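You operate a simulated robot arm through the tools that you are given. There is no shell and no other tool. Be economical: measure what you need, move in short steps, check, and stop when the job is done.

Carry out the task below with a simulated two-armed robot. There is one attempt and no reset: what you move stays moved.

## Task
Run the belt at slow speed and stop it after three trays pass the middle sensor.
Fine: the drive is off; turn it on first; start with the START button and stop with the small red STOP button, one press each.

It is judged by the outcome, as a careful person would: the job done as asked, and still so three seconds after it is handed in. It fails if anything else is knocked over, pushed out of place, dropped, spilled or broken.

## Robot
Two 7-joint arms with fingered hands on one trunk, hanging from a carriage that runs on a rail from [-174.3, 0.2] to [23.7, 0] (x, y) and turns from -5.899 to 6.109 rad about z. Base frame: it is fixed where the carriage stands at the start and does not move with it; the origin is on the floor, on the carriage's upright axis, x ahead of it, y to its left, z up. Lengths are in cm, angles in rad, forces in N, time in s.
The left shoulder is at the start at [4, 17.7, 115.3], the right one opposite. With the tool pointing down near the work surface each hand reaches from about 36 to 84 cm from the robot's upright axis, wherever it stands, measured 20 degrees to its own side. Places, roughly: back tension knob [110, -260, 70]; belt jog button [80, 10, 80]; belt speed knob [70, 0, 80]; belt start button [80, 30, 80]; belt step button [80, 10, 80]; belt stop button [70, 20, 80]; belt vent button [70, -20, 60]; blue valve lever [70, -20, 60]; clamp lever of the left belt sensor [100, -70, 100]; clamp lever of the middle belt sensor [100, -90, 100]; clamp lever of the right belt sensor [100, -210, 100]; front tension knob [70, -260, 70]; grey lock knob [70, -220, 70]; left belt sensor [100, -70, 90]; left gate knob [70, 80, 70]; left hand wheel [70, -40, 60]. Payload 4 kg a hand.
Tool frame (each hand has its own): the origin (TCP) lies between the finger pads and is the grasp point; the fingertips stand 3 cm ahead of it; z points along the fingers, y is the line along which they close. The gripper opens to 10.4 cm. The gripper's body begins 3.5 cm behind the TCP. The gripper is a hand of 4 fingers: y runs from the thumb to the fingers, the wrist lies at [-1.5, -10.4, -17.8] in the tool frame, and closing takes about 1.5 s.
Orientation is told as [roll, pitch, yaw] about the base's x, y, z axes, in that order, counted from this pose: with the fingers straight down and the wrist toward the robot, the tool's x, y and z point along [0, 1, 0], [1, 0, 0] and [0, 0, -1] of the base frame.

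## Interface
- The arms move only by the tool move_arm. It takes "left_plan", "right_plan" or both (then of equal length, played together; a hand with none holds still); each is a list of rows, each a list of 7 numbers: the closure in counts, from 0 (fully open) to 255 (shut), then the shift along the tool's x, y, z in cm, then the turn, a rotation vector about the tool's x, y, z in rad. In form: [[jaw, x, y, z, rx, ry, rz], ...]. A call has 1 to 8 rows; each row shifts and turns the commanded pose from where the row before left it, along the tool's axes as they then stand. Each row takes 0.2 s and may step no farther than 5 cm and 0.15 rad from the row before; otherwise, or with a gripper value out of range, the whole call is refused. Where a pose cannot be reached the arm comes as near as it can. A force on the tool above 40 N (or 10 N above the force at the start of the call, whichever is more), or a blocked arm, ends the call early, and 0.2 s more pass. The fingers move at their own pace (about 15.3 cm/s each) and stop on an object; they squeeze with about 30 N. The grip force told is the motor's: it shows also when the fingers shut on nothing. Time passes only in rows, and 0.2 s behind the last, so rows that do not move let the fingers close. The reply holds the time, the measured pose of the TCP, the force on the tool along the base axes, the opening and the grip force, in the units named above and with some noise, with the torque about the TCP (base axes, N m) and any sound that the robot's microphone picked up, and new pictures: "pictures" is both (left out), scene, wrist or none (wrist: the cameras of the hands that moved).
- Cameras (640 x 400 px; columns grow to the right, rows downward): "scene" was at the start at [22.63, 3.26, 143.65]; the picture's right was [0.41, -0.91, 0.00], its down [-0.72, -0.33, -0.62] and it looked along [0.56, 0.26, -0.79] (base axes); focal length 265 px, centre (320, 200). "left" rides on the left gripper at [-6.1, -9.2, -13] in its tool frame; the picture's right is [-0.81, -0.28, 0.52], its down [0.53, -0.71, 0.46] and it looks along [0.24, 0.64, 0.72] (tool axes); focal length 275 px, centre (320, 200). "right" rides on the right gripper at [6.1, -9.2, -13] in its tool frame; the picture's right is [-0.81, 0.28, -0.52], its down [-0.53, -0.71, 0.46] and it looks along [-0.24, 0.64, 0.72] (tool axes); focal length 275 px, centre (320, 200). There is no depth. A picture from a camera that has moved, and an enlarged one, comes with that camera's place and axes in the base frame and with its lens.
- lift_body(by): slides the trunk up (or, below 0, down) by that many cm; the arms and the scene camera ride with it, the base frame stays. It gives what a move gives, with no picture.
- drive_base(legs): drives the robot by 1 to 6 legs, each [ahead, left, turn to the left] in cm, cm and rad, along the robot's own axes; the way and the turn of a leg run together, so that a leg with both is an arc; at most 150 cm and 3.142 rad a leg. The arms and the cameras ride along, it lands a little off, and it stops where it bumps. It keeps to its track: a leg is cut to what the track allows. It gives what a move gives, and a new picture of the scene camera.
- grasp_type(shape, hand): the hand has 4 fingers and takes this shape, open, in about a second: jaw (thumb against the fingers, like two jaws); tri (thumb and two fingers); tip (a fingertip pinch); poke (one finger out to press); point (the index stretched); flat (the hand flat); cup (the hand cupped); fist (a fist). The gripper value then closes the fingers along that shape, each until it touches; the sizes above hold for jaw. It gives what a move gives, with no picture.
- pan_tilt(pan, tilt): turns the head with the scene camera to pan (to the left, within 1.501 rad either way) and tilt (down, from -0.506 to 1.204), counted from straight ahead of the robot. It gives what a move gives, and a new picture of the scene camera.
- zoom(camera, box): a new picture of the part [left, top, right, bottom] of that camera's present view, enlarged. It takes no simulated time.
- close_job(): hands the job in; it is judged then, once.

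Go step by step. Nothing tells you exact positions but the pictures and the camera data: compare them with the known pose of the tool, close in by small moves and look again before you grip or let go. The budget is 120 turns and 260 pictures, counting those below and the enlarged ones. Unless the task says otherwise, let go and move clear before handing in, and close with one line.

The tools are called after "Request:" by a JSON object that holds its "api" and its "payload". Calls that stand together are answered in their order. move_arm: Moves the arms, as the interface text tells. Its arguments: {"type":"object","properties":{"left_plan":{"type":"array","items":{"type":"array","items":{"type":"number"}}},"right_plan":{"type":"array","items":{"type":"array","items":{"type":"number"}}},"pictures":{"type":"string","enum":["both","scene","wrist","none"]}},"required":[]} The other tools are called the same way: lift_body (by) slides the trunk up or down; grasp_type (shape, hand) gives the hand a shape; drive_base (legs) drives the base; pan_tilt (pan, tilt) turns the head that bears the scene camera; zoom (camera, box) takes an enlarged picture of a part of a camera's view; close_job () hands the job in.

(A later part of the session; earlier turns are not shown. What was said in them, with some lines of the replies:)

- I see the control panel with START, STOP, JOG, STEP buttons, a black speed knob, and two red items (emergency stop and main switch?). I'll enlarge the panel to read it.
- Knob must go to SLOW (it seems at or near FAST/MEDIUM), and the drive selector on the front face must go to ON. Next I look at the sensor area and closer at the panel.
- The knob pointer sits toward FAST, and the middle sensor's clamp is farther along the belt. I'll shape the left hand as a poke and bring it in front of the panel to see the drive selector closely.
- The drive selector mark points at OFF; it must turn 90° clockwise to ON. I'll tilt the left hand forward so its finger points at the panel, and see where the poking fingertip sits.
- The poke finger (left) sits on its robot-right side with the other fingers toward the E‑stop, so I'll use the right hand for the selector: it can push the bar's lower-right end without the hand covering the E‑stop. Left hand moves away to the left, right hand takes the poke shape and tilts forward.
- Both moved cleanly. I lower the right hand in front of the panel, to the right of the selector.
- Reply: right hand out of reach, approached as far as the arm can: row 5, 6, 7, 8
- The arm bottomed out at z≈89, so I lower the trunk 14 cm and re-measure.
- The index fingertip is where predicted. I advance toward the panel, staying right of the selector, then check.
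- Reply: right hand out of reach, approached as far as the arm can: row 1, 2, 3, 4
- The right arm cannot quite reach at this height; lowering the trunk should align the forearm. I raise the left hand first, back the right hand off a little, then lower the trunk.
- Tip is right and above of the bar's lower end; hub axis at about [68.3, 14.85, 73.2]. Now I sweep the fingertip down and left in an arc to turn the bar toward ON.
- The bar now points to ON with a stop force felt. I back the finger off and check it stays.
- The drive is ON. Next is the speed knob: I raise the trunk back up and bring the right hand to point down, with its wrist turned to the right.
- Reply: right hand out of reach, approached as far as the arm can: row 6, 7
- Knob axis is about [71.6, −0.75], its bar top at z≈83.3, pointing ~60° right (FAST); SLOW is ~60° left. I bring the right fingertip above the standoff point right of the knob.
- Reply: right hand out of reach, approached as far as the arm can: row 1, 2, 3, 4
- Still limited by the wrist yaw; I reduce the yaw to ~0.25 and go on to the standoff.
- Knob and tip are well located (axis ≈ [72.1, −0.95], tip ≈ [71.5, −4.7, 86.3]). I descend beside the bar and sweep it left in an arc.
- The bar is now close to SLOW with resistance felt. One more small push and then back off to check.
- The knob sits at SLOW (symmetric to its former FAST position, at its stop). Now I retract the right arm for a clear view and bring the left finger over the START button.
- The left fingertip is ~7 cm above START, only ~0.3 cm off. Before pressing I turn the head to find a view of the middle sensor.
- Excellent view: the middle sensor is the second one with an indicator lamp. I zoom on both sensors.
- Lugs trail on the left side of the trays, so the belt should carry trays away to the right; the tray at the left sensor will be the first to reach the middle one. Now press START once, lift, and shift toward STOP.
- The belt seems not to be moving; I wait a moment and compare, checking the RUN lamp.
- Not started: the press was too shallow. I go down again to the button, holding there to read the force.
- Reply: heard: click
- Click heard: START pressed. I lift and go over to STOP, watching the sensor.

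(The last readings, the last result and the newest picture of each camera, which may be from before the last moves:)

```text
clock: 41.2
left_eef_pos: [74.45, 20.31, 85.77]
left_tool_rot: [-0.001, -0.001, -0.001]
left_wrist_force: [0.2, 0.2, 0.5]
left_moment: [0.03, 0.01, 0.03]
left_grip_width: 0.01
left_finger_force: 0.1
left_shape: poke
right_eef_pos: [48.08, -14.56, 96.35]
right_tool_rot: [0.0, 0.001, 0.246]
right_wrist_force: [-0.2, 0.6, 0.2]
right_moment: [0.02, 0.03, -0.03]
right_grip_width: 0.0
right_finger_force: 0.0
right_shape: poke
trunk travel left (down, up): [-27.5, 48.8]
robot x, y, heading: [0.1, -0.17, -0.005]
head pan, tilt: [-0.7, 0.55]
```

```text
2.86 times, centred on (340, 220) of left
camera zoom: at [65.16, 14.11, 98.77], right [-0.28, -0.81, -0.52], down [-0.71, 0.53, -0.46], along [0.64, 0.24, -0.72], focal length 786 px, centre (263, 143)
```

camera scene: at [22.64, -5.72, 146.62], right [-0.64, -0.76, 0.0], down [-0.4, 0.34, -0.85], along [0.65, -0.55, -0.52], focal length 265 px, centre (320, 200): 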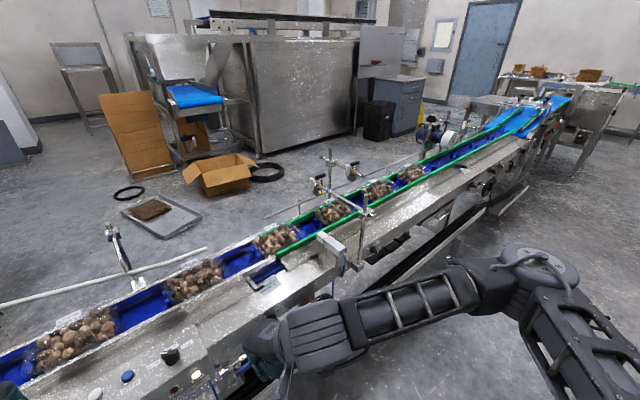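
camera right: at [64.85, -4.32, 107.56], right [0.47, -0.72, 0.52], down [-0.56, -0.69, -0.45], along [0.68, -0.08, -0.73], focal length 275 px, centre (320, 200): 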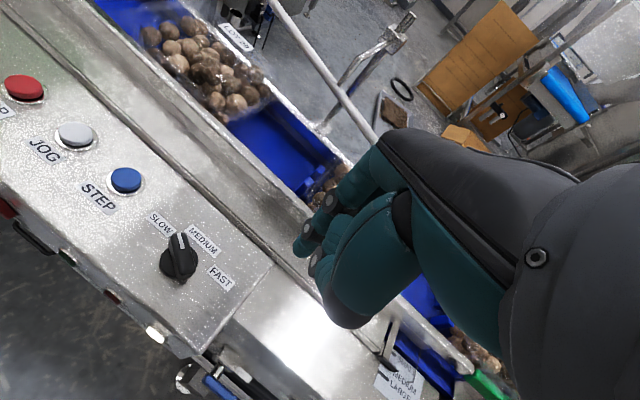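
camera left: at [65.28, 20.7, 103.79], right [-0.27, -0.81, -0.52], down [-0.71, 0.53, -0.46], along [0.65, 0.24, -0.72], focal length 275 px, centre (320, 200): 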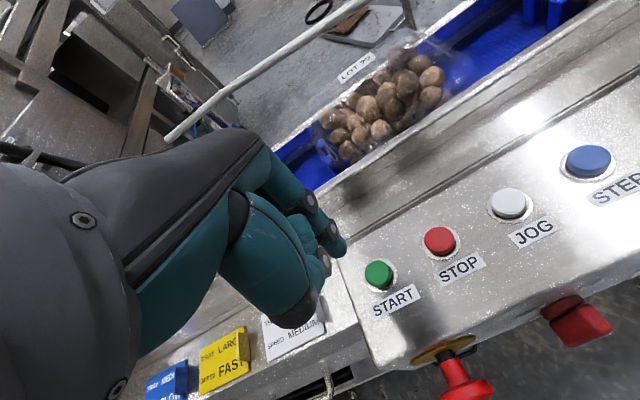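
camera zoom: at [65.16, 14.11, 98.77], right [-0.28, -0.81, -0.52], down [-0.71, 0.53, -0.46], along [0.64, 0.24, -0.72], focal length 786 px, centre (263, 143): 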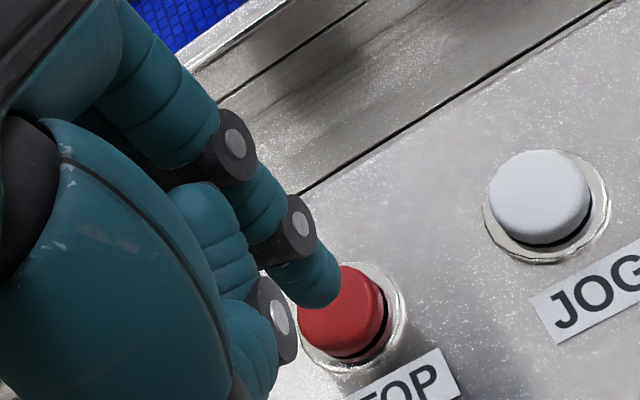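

The belt runs (≈5 cm/s, trays going right) and the middle sensor lamp just lit as LOT 92's front arrives – tray 1. I lower the finger to hover just over STOP and watch.

Request:
{"api": "move_arm", "payload": {"left_plan": [[0, 0, 0, 1.5, 0, 0, 0], [0, 0, 0, 0, 0, 0, 0], [0, 0, 0, 0, 0, 0, 0]], "pictures": "none"}}

Request:
{"api": "zoom", "payload": {"camera": "scene", "box": [250, 135, 420, 241]}}

Request:
{"api": "zoom", "payload": {"camera": "left", "box": [280, 190, 400, 290]}}

```text
clock: 42.0
left_eef_pos: [74.12, 20.49, 84.24]
left_tool_rot: [0.001, 0.0, 0.001]
left_wrist_force: [-0.9, -0.6, 0.3]
left_moment: [0.01, -0.02, 0.02]
left_grip_width: 0.0
left_finger_force: 0.1
left_shape: poke
right_eef_pos: [47.99, -14.5, 96.34]
right_tool_rot: [0.001, 0.001, 0.245]
right_wrist_force: [0.3, 0.3, -0.6]
right_moment: [0.01, 0.01, -0.01]
right_grip_width: 0.01
right_finger_force: 0.0
right_shape: poke
trunk travel left (down, up): [-27.5, 48.8]
robot x, y, heading: [0.19, -0.14, 0.003]
head pan, tilt: [-0.7, 0.55]
```

```text
3.76 times, centred on (335, 188) of scene
camera zoom: at [22.64, -5.65, 146.62], right [-0.64, -0.76, 0.0], down [-0.4, 0.34, -0.85], along [0.65, -0.55, -0.52], focal length 998 px, centre (264, 245)
```

zoom: 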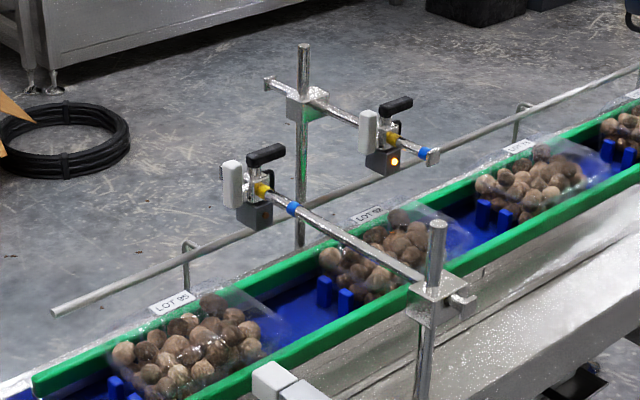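

```text
4.00 times, centred on (340, 240) of left
camera zoom: at [65.02, 14.21, 97.22], right [-0.28, -0.81, -0.52], down [-0.71, 0.53, -0.46], along [0.64, 0.24, -0.72], focal length 1101 px, centre (240, 40)
```

zoom: 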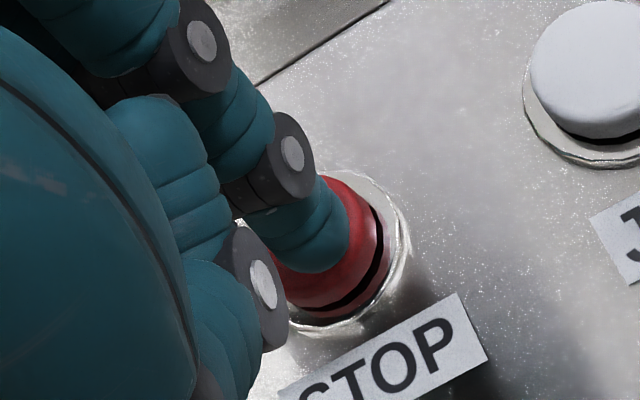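

Finger hovers on STOP correctly; tray 1 is under the sensor (lamp on). Continue watching.

Request:
{"api": "move_arm", "payload": {"left_plan": [[0, 0, 0, 0, 0, 0, 0], [0, 0, 0, 0, 0, 0, 0], [0, 0, 0, 0, 0, 0, 0], [0, 0, 0, 0, 0, 0, 0]], "pictures": "none"}}

Request:
{"api": "zoom", "payload": {"camera": "scene", "box": [250, 135, 420, 241]}}

Request:
{"api": "move_arm", "payload": {"left_plan": [[0, 0, 0, 0, 0, 0, 0], [0, 0, 0, 0, 0, 0, 0], [0, 0, 0, 0, 0, 0, 0], [0, 0, 0, 0, 0, 0, 0]], "pictures": "none"}}

Request:
{"api": "zoom", "payload": {"camera": "scene", "box": [250, 135, 420, 241]}}

```text
clock: 43.0
left_eef_pos: [74.18, 20.47, 84.25]
left_tool_rot: [0.001, 0.002, 0.0]
left_wrist_force: [-0.3, 1.2, 0.0]
left_moment: [0.0, 0.01, 0.02]
left_grip_width: 0.01
left_finger_force: 0.1
left_shape: poke
right_eef_pos: [48.17, -14.57, 96.3]
right_tool_rot: [0.002, 0.001, 0.247]
right_wrist_force: [-0.2, 0.7, 0.0]
right_moment: [0.01, 0.0, -0.02]
right_grip_width: 0.0
right_finger_force: 0.1
right_shape: poke
trunk travel left (down, up): [-27.5, 48.8]
robot x, y, heading: [0.02, -0.03, -0.004]
head pan, tilt: [-0.7, 0.55]
```

```text
3.76 times, centred on (335, 188) of scene
camera zoom: at [22.65, -5.64, 146.62], right [-0.64, -0.76, 0.0], down [-0.4, 0.34, -0.85], along [0.65, -0.55, -0.52], focal length 998 px, centre (264, 245)
```

zoom: 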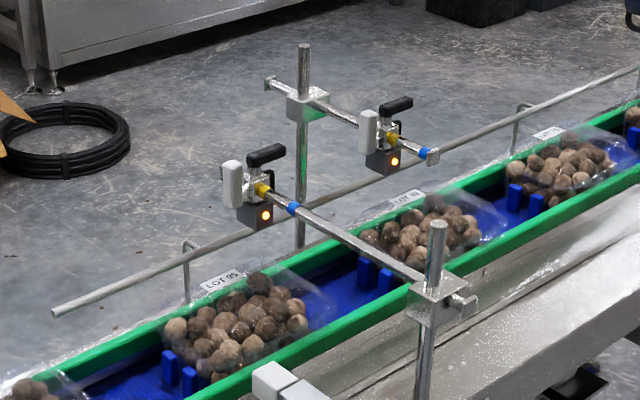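

```text
clock: 44.0
left_eef_pos: [74.33, 20.48, 84.28]
left_tool_rot: [0.001, 0.001, -0.002]
left_wrist_force: [-0.6, -0.6, 0.1]
left_moment: [-0.02, 0.01, 0.05]
left_grip_width: 0.0
left_finger_force: 0.0
left_shape: poke
right_eef_pos: [48.07, -14.51, 96.31]
right_tool_rot: [0.004, 0.001, 0.245]
right_wrist_force: [-0.7, -0.3, -0.2]
right_moment: [0.02, -0.01, -0.03]
right_grip_width: 0.0
right_finger_force: 0.1
right_shape: poke
trunk travel left (down, up): [-27.5, 48.8]
robot x, y, heading: [0.18, -0.33, 0.004]
head pan, tilt: [-0.7, 0.55]
```

```text
3.76 times, centred on (335, 188) of scene
camera zoom: at [22.65, -5.64, 146.62], right [-0.64, -0.76, 0.0], down [-0.4, 0.34, -0.85], along [0.65, -0.55, -0.52], focal length 998 px, centre (264, 245)
```

zoom: 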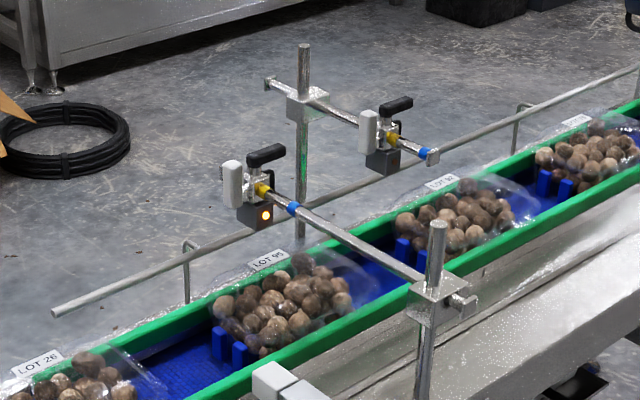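

Tray 1 (LOT 92) has passed (lamp off at 44.0). Period ≈4.4 s; tray 2 is LOT 95, tray 3 LOT 26.

Request:
{"api": "move_arm", "payload": {"left_plan": [[0, 0, 0, 0, 0, 0, 0], [0, 0, 0, 0, 0, 0, 0], [0, 0, 0, 0, 0, 0, 0], [0, 0, 0, 0, 0, 0, 0], [0, 0, 0, 0, 0, 0, 0], [0, 0, 0, 0, 0, 0, 0], [0, 0, 0, 0, 0, 0, 0], [0, 0, 0, 0, 0, 0, 0]], "pictures": "none"}}

Request:
{"api": "zoom", "payload": {"camera": "scene", "box": [250, 135, 420, 241]}}

Request:
{"api": "move_arm", "payload": {"left_plan": [[0, 0, 0, 0, 0, 0, 0], [0, 0, 0, 0, 0, 0, 0], [0, 0, 0, 0, 0, 0, 0], [0, 0, 0, 0, 0, 0, 0], [0, 0, 0, 0, 0, 0, 0], [0, 0, 0, 0, 0, 0, 0], [0, 0, 0, 0, 0, 0, 0], [0, 0, 0, 0, 0, 0, 0]], "pictures": "none"}}

Request:
{"api": "zoom", "payload": {"camera": "scene", "box": [250, 135, 420, 241]}}

```text
clock: 45.8
left_eef_pos: [74.2, 20.45, 84.23]
left_tool_rot: [0.001, -0.001, 0.001]
left_wrist_force: [0.6, 0.0, -0.1]
left_moment: [-0.02, 0.0, -0.02]
left_grip_width: 0.0
left_finger_force: 0.0
left_shape: poke
right_eef_pos: [48.09, -14.49, 96.35]
right_tool_rot: [0.002, 0.001, 0.245]
right_wrist_force: [0.8, 1.0, -0.5]
right_moment: [0.0, -0.01, -0.01]
right_grip_width: 0.0
right_finger_force: 0.0
right_shape: poke
trunk travel left (down, up): [-27.5, 48.8]
robot x, y, heading: [-0.13, -0.51, 0.007]
head pan, tilt: [-0.7, 0.55]
```

```text
3.76 times, centred on (335, 188) of scene
camera zoom: at [22.65, -5.64, 146.62], right [-0.64, -0.76, 0.0], down [-0.4, 0.34, -0.85], along [0.65, -0.55, -0.52], focal length 998 px, centre (264, 245)
```

zoom: 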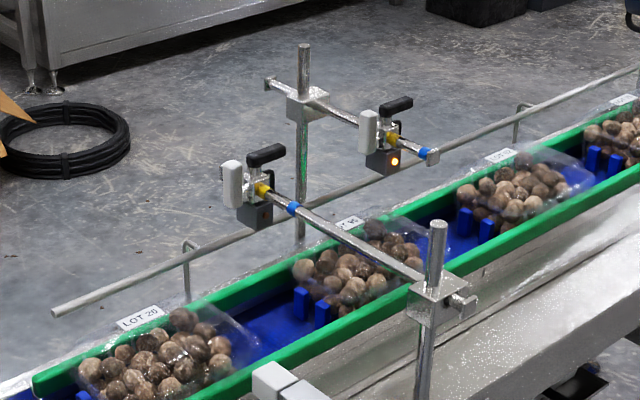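

```text
clock: 47.6
left_eef_pos: [74.15, 20.47, 84.26]
left_tool_rot: [0.0, 0.0, -0.001]
left_wrist_force: [-0.3, 0.7, -0.8]
left_moment: [0.02, 0.02, 0.0]
left_grip_width: 0.02
left_finger_force: 0.1
left_shape: poke
right_eef_pos: [48.07, -14.59, 96.23]
right_tool_rot: [0.002, 0.001, 0.246]
right_wrist_force: [0.0, 0.0, -1.0]
right_moment: [0.02, 0.02, 0.02]
right_grip_width: 0.0
right_finger_force: 0.1
right_shape: poke
trunk travel left (down, up): [-27.5, 48.8]
robot x, y, heading: [0.12, 0.01, -0.001]
head pan, tilt: [-0.7, 0.55]
```

```text
3.76 times, centred on (335, 188) of scene
camera zoom: at [22.65, -5.64, 146.62], right [-0.64, -0.76, 0.0], down [-0.4, 0.34, -0.85], along [0.65, -0.55, -0.52], focal length 998 px, centre (264, 245)
```

zoom: 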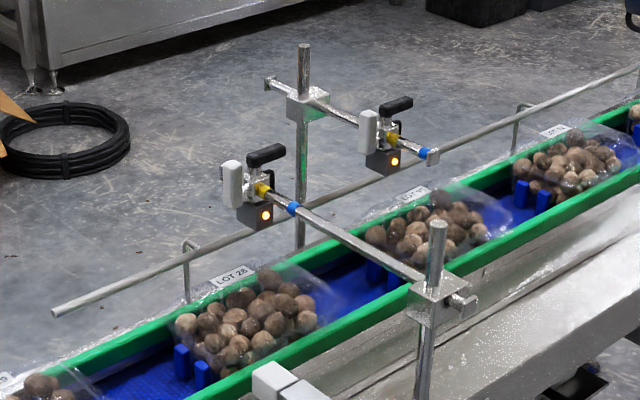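

Tray 2 (LOT 95) is nearly through at 47.6. Continue to tray 3 (LOT 26).

Request:
{"api": "move_arm", "payload": {"left_plan": [[0, 0, 0, 0, 0, 0, 0], [0, 0, 0, 0, 0, 0, 0], [0, 0, 0, 0, 0, 0, 0]], "pictures": "none"}}

Request:
{"api": "zoom", "payload": {"camera": "scene", "box": [250, 135, 420, 241]}}

Request:
{"api": "move_arm", "payload": {"left_plan": [[0, 0, 0, 0, 0, 0, 0], [0, 0, 0, 0, 0, 0, 0], [0, 0, 0, 0, 0, 0, 0], [0, 0, 0, 0, 0, 0, 0], [0, 0, 0, 0, 0, 0, 0], [0, 0, 0, 0, 0, 0, 0], [0, 0, 0, 0, 0, 0, 0], [0, 0, 0, 0, 0, 0, 0]], "pictures": "none"}}

Request:
{"api": "zoom", "payload": {"camera": "scene", "box": [250, 135, 420, 241]}}

Request:
{"api": "move_arm", "payload": {"left_plan": [[0, 0, 0, 0, 0, 0, 0], [0, 0, 0, 0, 0, 0, 0], [0, 0, 0, 0, 0, 0, 0], [0, 0, 0, 0, 0, 0, 0], [0, 0, 0, 0, 0, 0, 0]], "pictures": "none"}}

Request:
{"api": "zoom", "payload": {"camera": "scene", "box": [250, 135, 420, 241]}}

```text
clock: 48.4
left_eef_pos: [74.31, 20.39, 84.23]
left_tool_rot: [-0.001, 0.001, 0.0]
left_wrist_force: [-0.2, -0.7, -1.7]
left_moment: [0.0, 0.02, 0.0]
left_grip_width: 0.02
left_finger_force: 0.0
left_shape: poke
right_eef_pos: [48.11, -14.57, 96.35]
right_tool_rot: [0.003, 0.003, 0.245]
right_wrist_force: [-0.5, -0.2, 0.3]
right_moment: [0.03, -0.02, 0.01]
right_grip_width: 0.01
right_finger_force: 0.1
right_shape: poke
trunk travel left (down, up): [-27.5, 48.8]
robot x, y, heading: [-0.02, -0.66, 0.002]
head pan, tilt: [-0.7, 0.55]
```

```text
3.76 times, centred on (335, 188) of scene
camera zoom: at [22.65, -5.64, 146.62], right [-0.64, -0.76, 0.0], down [-0.4, 0.34, -0.85], along [0.65, -0.55, -0.52], focal length 998 px, centre (264, 245)
```

zoom: 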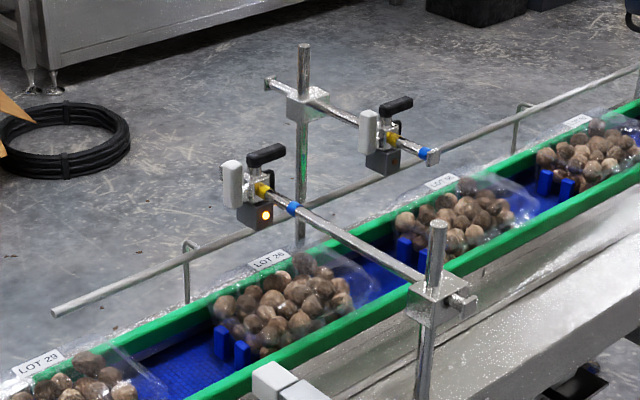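

```text
clock: 50.2
left_eef_pos: [74.16, 20.31, 84.17]
left_tool_rot: [0.0, 0.001, 0.0]
left_wrist_force: [0.8, -0.2, 1.0]
left_moment: [-0.02, 0.01, 0.01]
left_grip_width: 0.0
left_finger_force: 0.0
left_shape: poke
right_eef_pos: [48.08, -14.49, 96.4]
right_tool_rot: [0.001, 0.002, 0.246]
right_wrist_force: [0.2, -0.3, 0.7]
right_moment: [-0.01, 0.02, 0.01]
right_grip_width: 0.01
right_finger_force: 0.1
right_shape: poke
trunk travel left (down, up): [-27.5, 48.8]
robot x, y, heading: [-0.07, -0.12, 0.003]
head pan, tilt: [-0.7, 0.55]
```

```text
3.76 times, centred on (335, 188) of scene
camera zoom: at [22.65, -5.64, 146.62], right [-0.64, -0.76, 0.0], down [-0.4, 0.34, -0.85], along [0.65, -0.55, -0.52], focal length 998 px, centre (264, 245)
```

zoom: 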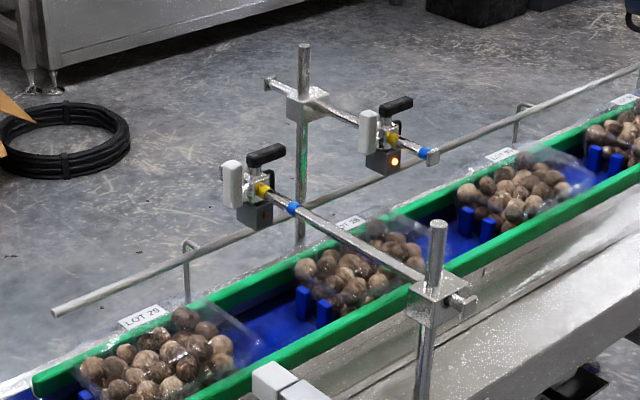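

```text
clock: 51.4
left_eef_pos: [74.24, 20.51, 84.25]
left_tool_rot: [0.001, 0.0, 0.002]
left_wrist_force: [-0.4, 1.1, -0.2]
left_moment: [0.01, -0.02, 0.01]
left_grip_width: 0.02
left_finger_force: 0.0
left_shape: poke
right_eef_pos: [48.19, -14.5, 96.4]
right_tool_rot: [0.001, 0.003, 0.246]
right_wrist_force: [-0.8, 0.0, 0.0]
right_moment: [0.02, -0.01, -0.01]
right_grip_width: 0.0
right_finger_force: 0.1
right_shape: poke
trunk travel left (down, up): [-27.5, 48.8]
robot x, y, heading: [-0.26, 0.21, 0.001]
head pan, tilt: [-0.7, 0.55]
```

```text
3.76 times, centred on (335, 188) of scene
camera zoom: at [22.65, -5.64, 146.62], right [-0.64, -0.76, 0.0], down [-0.4, 0.34, -0.85], along [0.65, -0.55, -0.52], focal length 998 px, centre (264, 245)
```

zoom: 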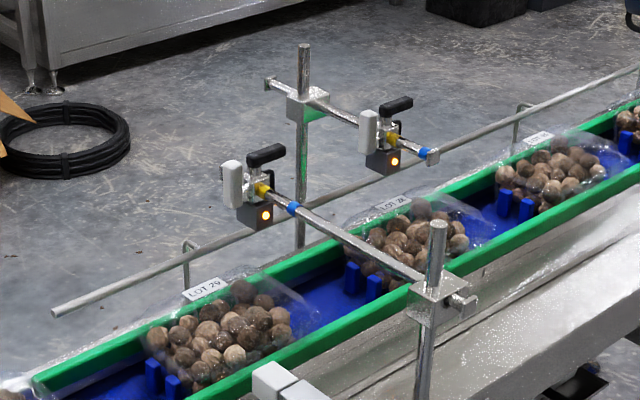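

Tray 3 (LOT 26) is under the sensor; it should clear between 52.0 and 52.8. One more second, then check.

Request:
{"api": "move_arm", "payload": {"left_plan": [[0, 0, 0, 0, 0, 0, 0], [0, 0, 0, 0, 0, 0, 0], [0, 0, 0, 0, 0, 0, 0], [0, 0, 0, 0, 0, 0, 0]], "pictures": "none"}}

Request:
{"api": "zoom", "payload": {"camera": "scene", "box": [250, 135, 420, 241]}}

```text
clock: 52.4
left_eef_pos: [74.23, 20.45, 84.2]
left_tool_rot: [0.001, 0.0, 0.0]
left_wrist_force: [0.6, -0.3, -0.5]
left_moment: [0.02, 0.0, 0.03]
left_grip_width: 0.0
left_finger_force: 0.0
left_shape: poke
right_eef_pos: [48.12, -14.43, 96.35]
right_tool_rot: [0.001, 0.002, 0.246]
right_wrist_force: [-0.6, 0.8, -0.3]
right_moment: [-0.04, 0.03, 0.0]
right_grip_width: 0.0
right_finger_force: 0.0
right_shape: poke
trunk travel left (down, up): [-27.5, 48.8]
robot x, y, heading: [0.25, -0.17, -0.0]
head pan, tilt: [-0.7, 0.55]
```

```text
3.76 times, centred on (335, 188) of scene
camera zoom: at [22.65, -5.64, 146.62], right [-0.64, -0.76, 0.0], down [-0.4, 0.34, -0.85], along [0.65, -0.55, -0.52], focal length 998 px, centre (264, 245)
```

zoom: 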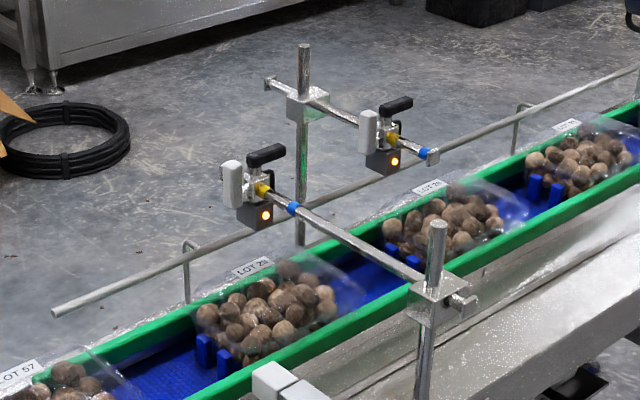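

Lamp still on at the very trailing edge; it clears at ~52.6 and the next tray arrives ~54. I press STOP after 0.4 s.

Request:
{"api": "move_arm", "payload": {"left_plan": [[0, 0, 0, 0, 0, 0, 0], [0, 0, 0, 0.3, 0, 0, 0], [0, 0, 0, 0.9, 0, 0, 0]], "pictures": "none"}}

Request:
{"api": "zoom", "payload": {"camera": "scene", "box": [250, 135, 420, 241]}}

```text
clock: 53.2
left_eef_pos: [74.31, 20.27, 83.14]
left_tool_rot: [0.001, -0.002, -0.001]
left_wrist_force: [-1.5, 0.6, 2.5]
left_moment: [0.03, 0.0, -0.04]
left_grip_width: 0.0
left_finger_force: 0.0
left_shape: poke
right_eef_pos: [47.91, -14.45, 96.3]
right_tool_rot: [0.002, 0.001, 0.248]
right_wrist_force: [-0.5, -0.3, -0.1]
right_moment: [-0.01, -0.01, -0.06]
right_grip_width: 0.0
right_finger_force: 0.2
right_shape: poke
trunk travel left (down, up): [-27.5, 48.8]
robot x, y, heading: [-0.01, -0.47, -0.0]
head pan, tilt: [-0.7, 0.55]
heard: click
```

```text
3.76 times, centred on (335, 188) of scene
camera zoom: at [22.66, -5.63, 146.63], right [-0.64, -0.76, 0.0], down [-0.4, 0.34, -0.85], along [0.65, -0.55, -0.52], focal length 998 px, centre (264, 245)
```

zoom: 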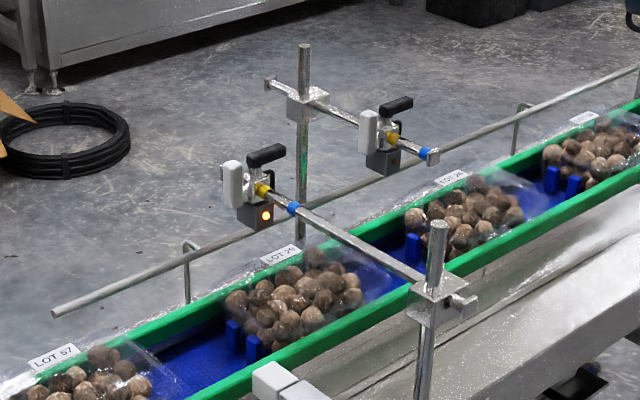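

STOP clicked and the lamp is off after tray 3. I lift the finger clear and confirm the belt stays still.

Request:
{"api": "move_arm", "payload": {"left_plan": [[0, 0, 0, -2.5, 0, 0, 0], [0, 0, 0, -4, 0, 0, 0], [0, 0, 0, -4, 0, 0, 0], [0, 0, -4, -1, 0, 0, 0], [0, 0, -4, 0, 0, 0, 0], [0, 0, -4, 0, 0, 0, 0]], "pictures": "none"}}

Request:
{"api": "zoom", "payload": {"camera": "scene", "box": [250, 135, 420, 241]}}

Request:
{"api": "pan_tilt", "payload": {"pan": 0.1, "tilt": 0.9}}

Request:
{"api": "zoom", "payload": {"camera": "scene", "box": [220, 140, 380, 240]}}

```text
clock: 54.6
left_eef_pos: [61.94, 20.4, 94.43]
left_tool_rot: [0.0, 0.002, 0.001]
left_wrist_force: [0.0, 0.1, -0.4]
left_moment: [0.02, -0.03, 0.0]
left_grip_width: 0.0
left_finger_force: 0.0
left_shape: poke
right_eef_pos: [48.05, -14.51, 96.38]
right_tool_rot: [0.0, 0.002, 0.247]
right_wrist_force: [-0.7, 0.1, -0.2]
right_moment: [0.02, -0.01, -0.02]
right_grip_width: 0.0
right_finger_force: 0.0
right_shape: poke
trunk travel left (down, up): [-27.5, 48.8]
robot x, y, heading: [-0.23, -0.23, -0.005]
head pan, tilt: [-0.7, 0.55]
```

```text
3.76 times, centred on (335, 188) of scene
camera zoom: at [22.56, -5.65, 146.6], right [-0.64, -0.76, 0.0], down [-0.4, 0.34, -0.85], along [0.65, -0.55, -0.52], focal length 998 px, centre (264, 245)
```

zoom: 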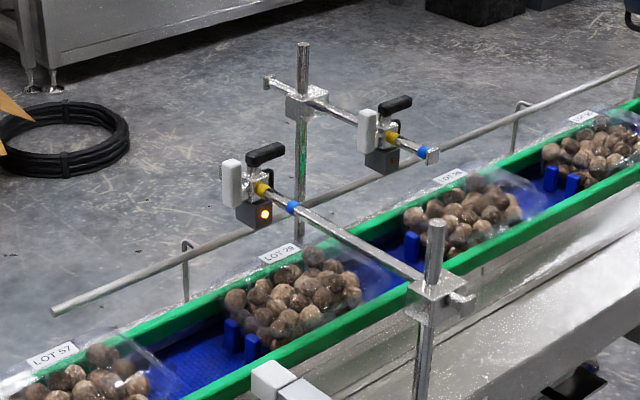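

```text
clock: 55.7
left_eef_pos: [62.39, 20.42, 94.6]
left_tool_rot: [0.001, -0.002, 0.002]
left_wrist_force: [-0.1, -0.4, -0.3]
left_moment: [0.0, -0.04, 0.0]
left_grip_width: 0.02
left_finger_force: 0.1
left_shape: poke
right_eef_pos: [48.06, -14.47, 96.36]
right_tool_rot: [0.0, 0.002, 0.246]
right_wrist_force: [0.0, 0.1, 0.5]
right_moment: [0.0, 0.0, 0.02]
right_grip_width: 0.0
right_finger_force: 0.0
right_shape: poke
trunk travel left (down, up): [-27.5, 48.8]
robot x, y, heading: [-0.03, 0.1, -0.003]
head pan, tilt: [0.099, 0.901]
camera scene: at [23.3, 0.89, 143.69], right [0.1, -1.0, 0.0], down [-0.78, -0.08, -0.62], along [0.62, 0.06, -0.78], focal length 265 px, centre (320, 200)
```

scene: 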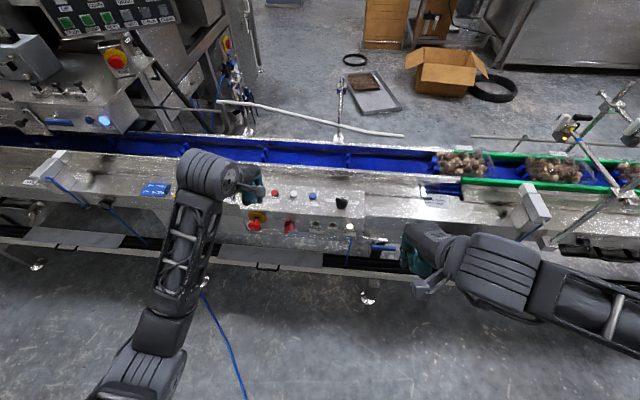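

```text
4.00 times, centred on (300, 190) of scene
camera zoom: at [23.3, 0.89, 143.69], right [0.1, -1.0, 0.0], down [-0.78, -0.08, -0.62], along [0.62, 0.06, -0.78], focal length 1060 px, centre (400, 240)
```

zoom: 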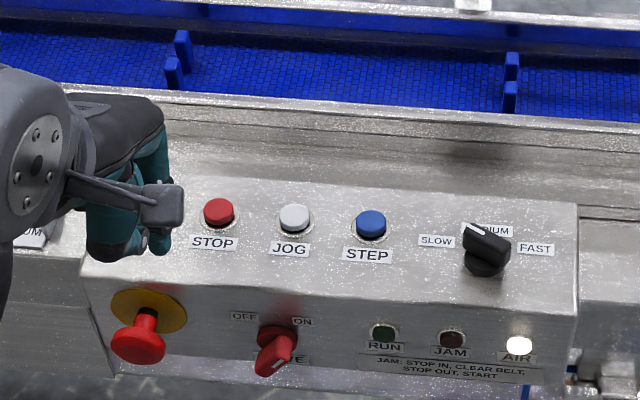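

The belt has stopped with the lamp off, RUN dark, knob at SLOW and drive ON; exactly three trays (LOT 92, 95, 26) passed the middle sensor, and the hands are clear. Handing in.

Request:
{"api": "close_job", "payload": {}}

```text
The job is handed in.
```

The belt ran at slow speed and was stopped right after the third tray (LOT 92, 95, then 26) passed the middle sensor. I turned the drive on, set the speed knob to SLOW, and used START and STOP. My first reach for START was too shallow: no click and the belt didn't start. So START and STOP each clicked once. The belt stayed stopped after I moved the hands clear, and I knocked nothing over.
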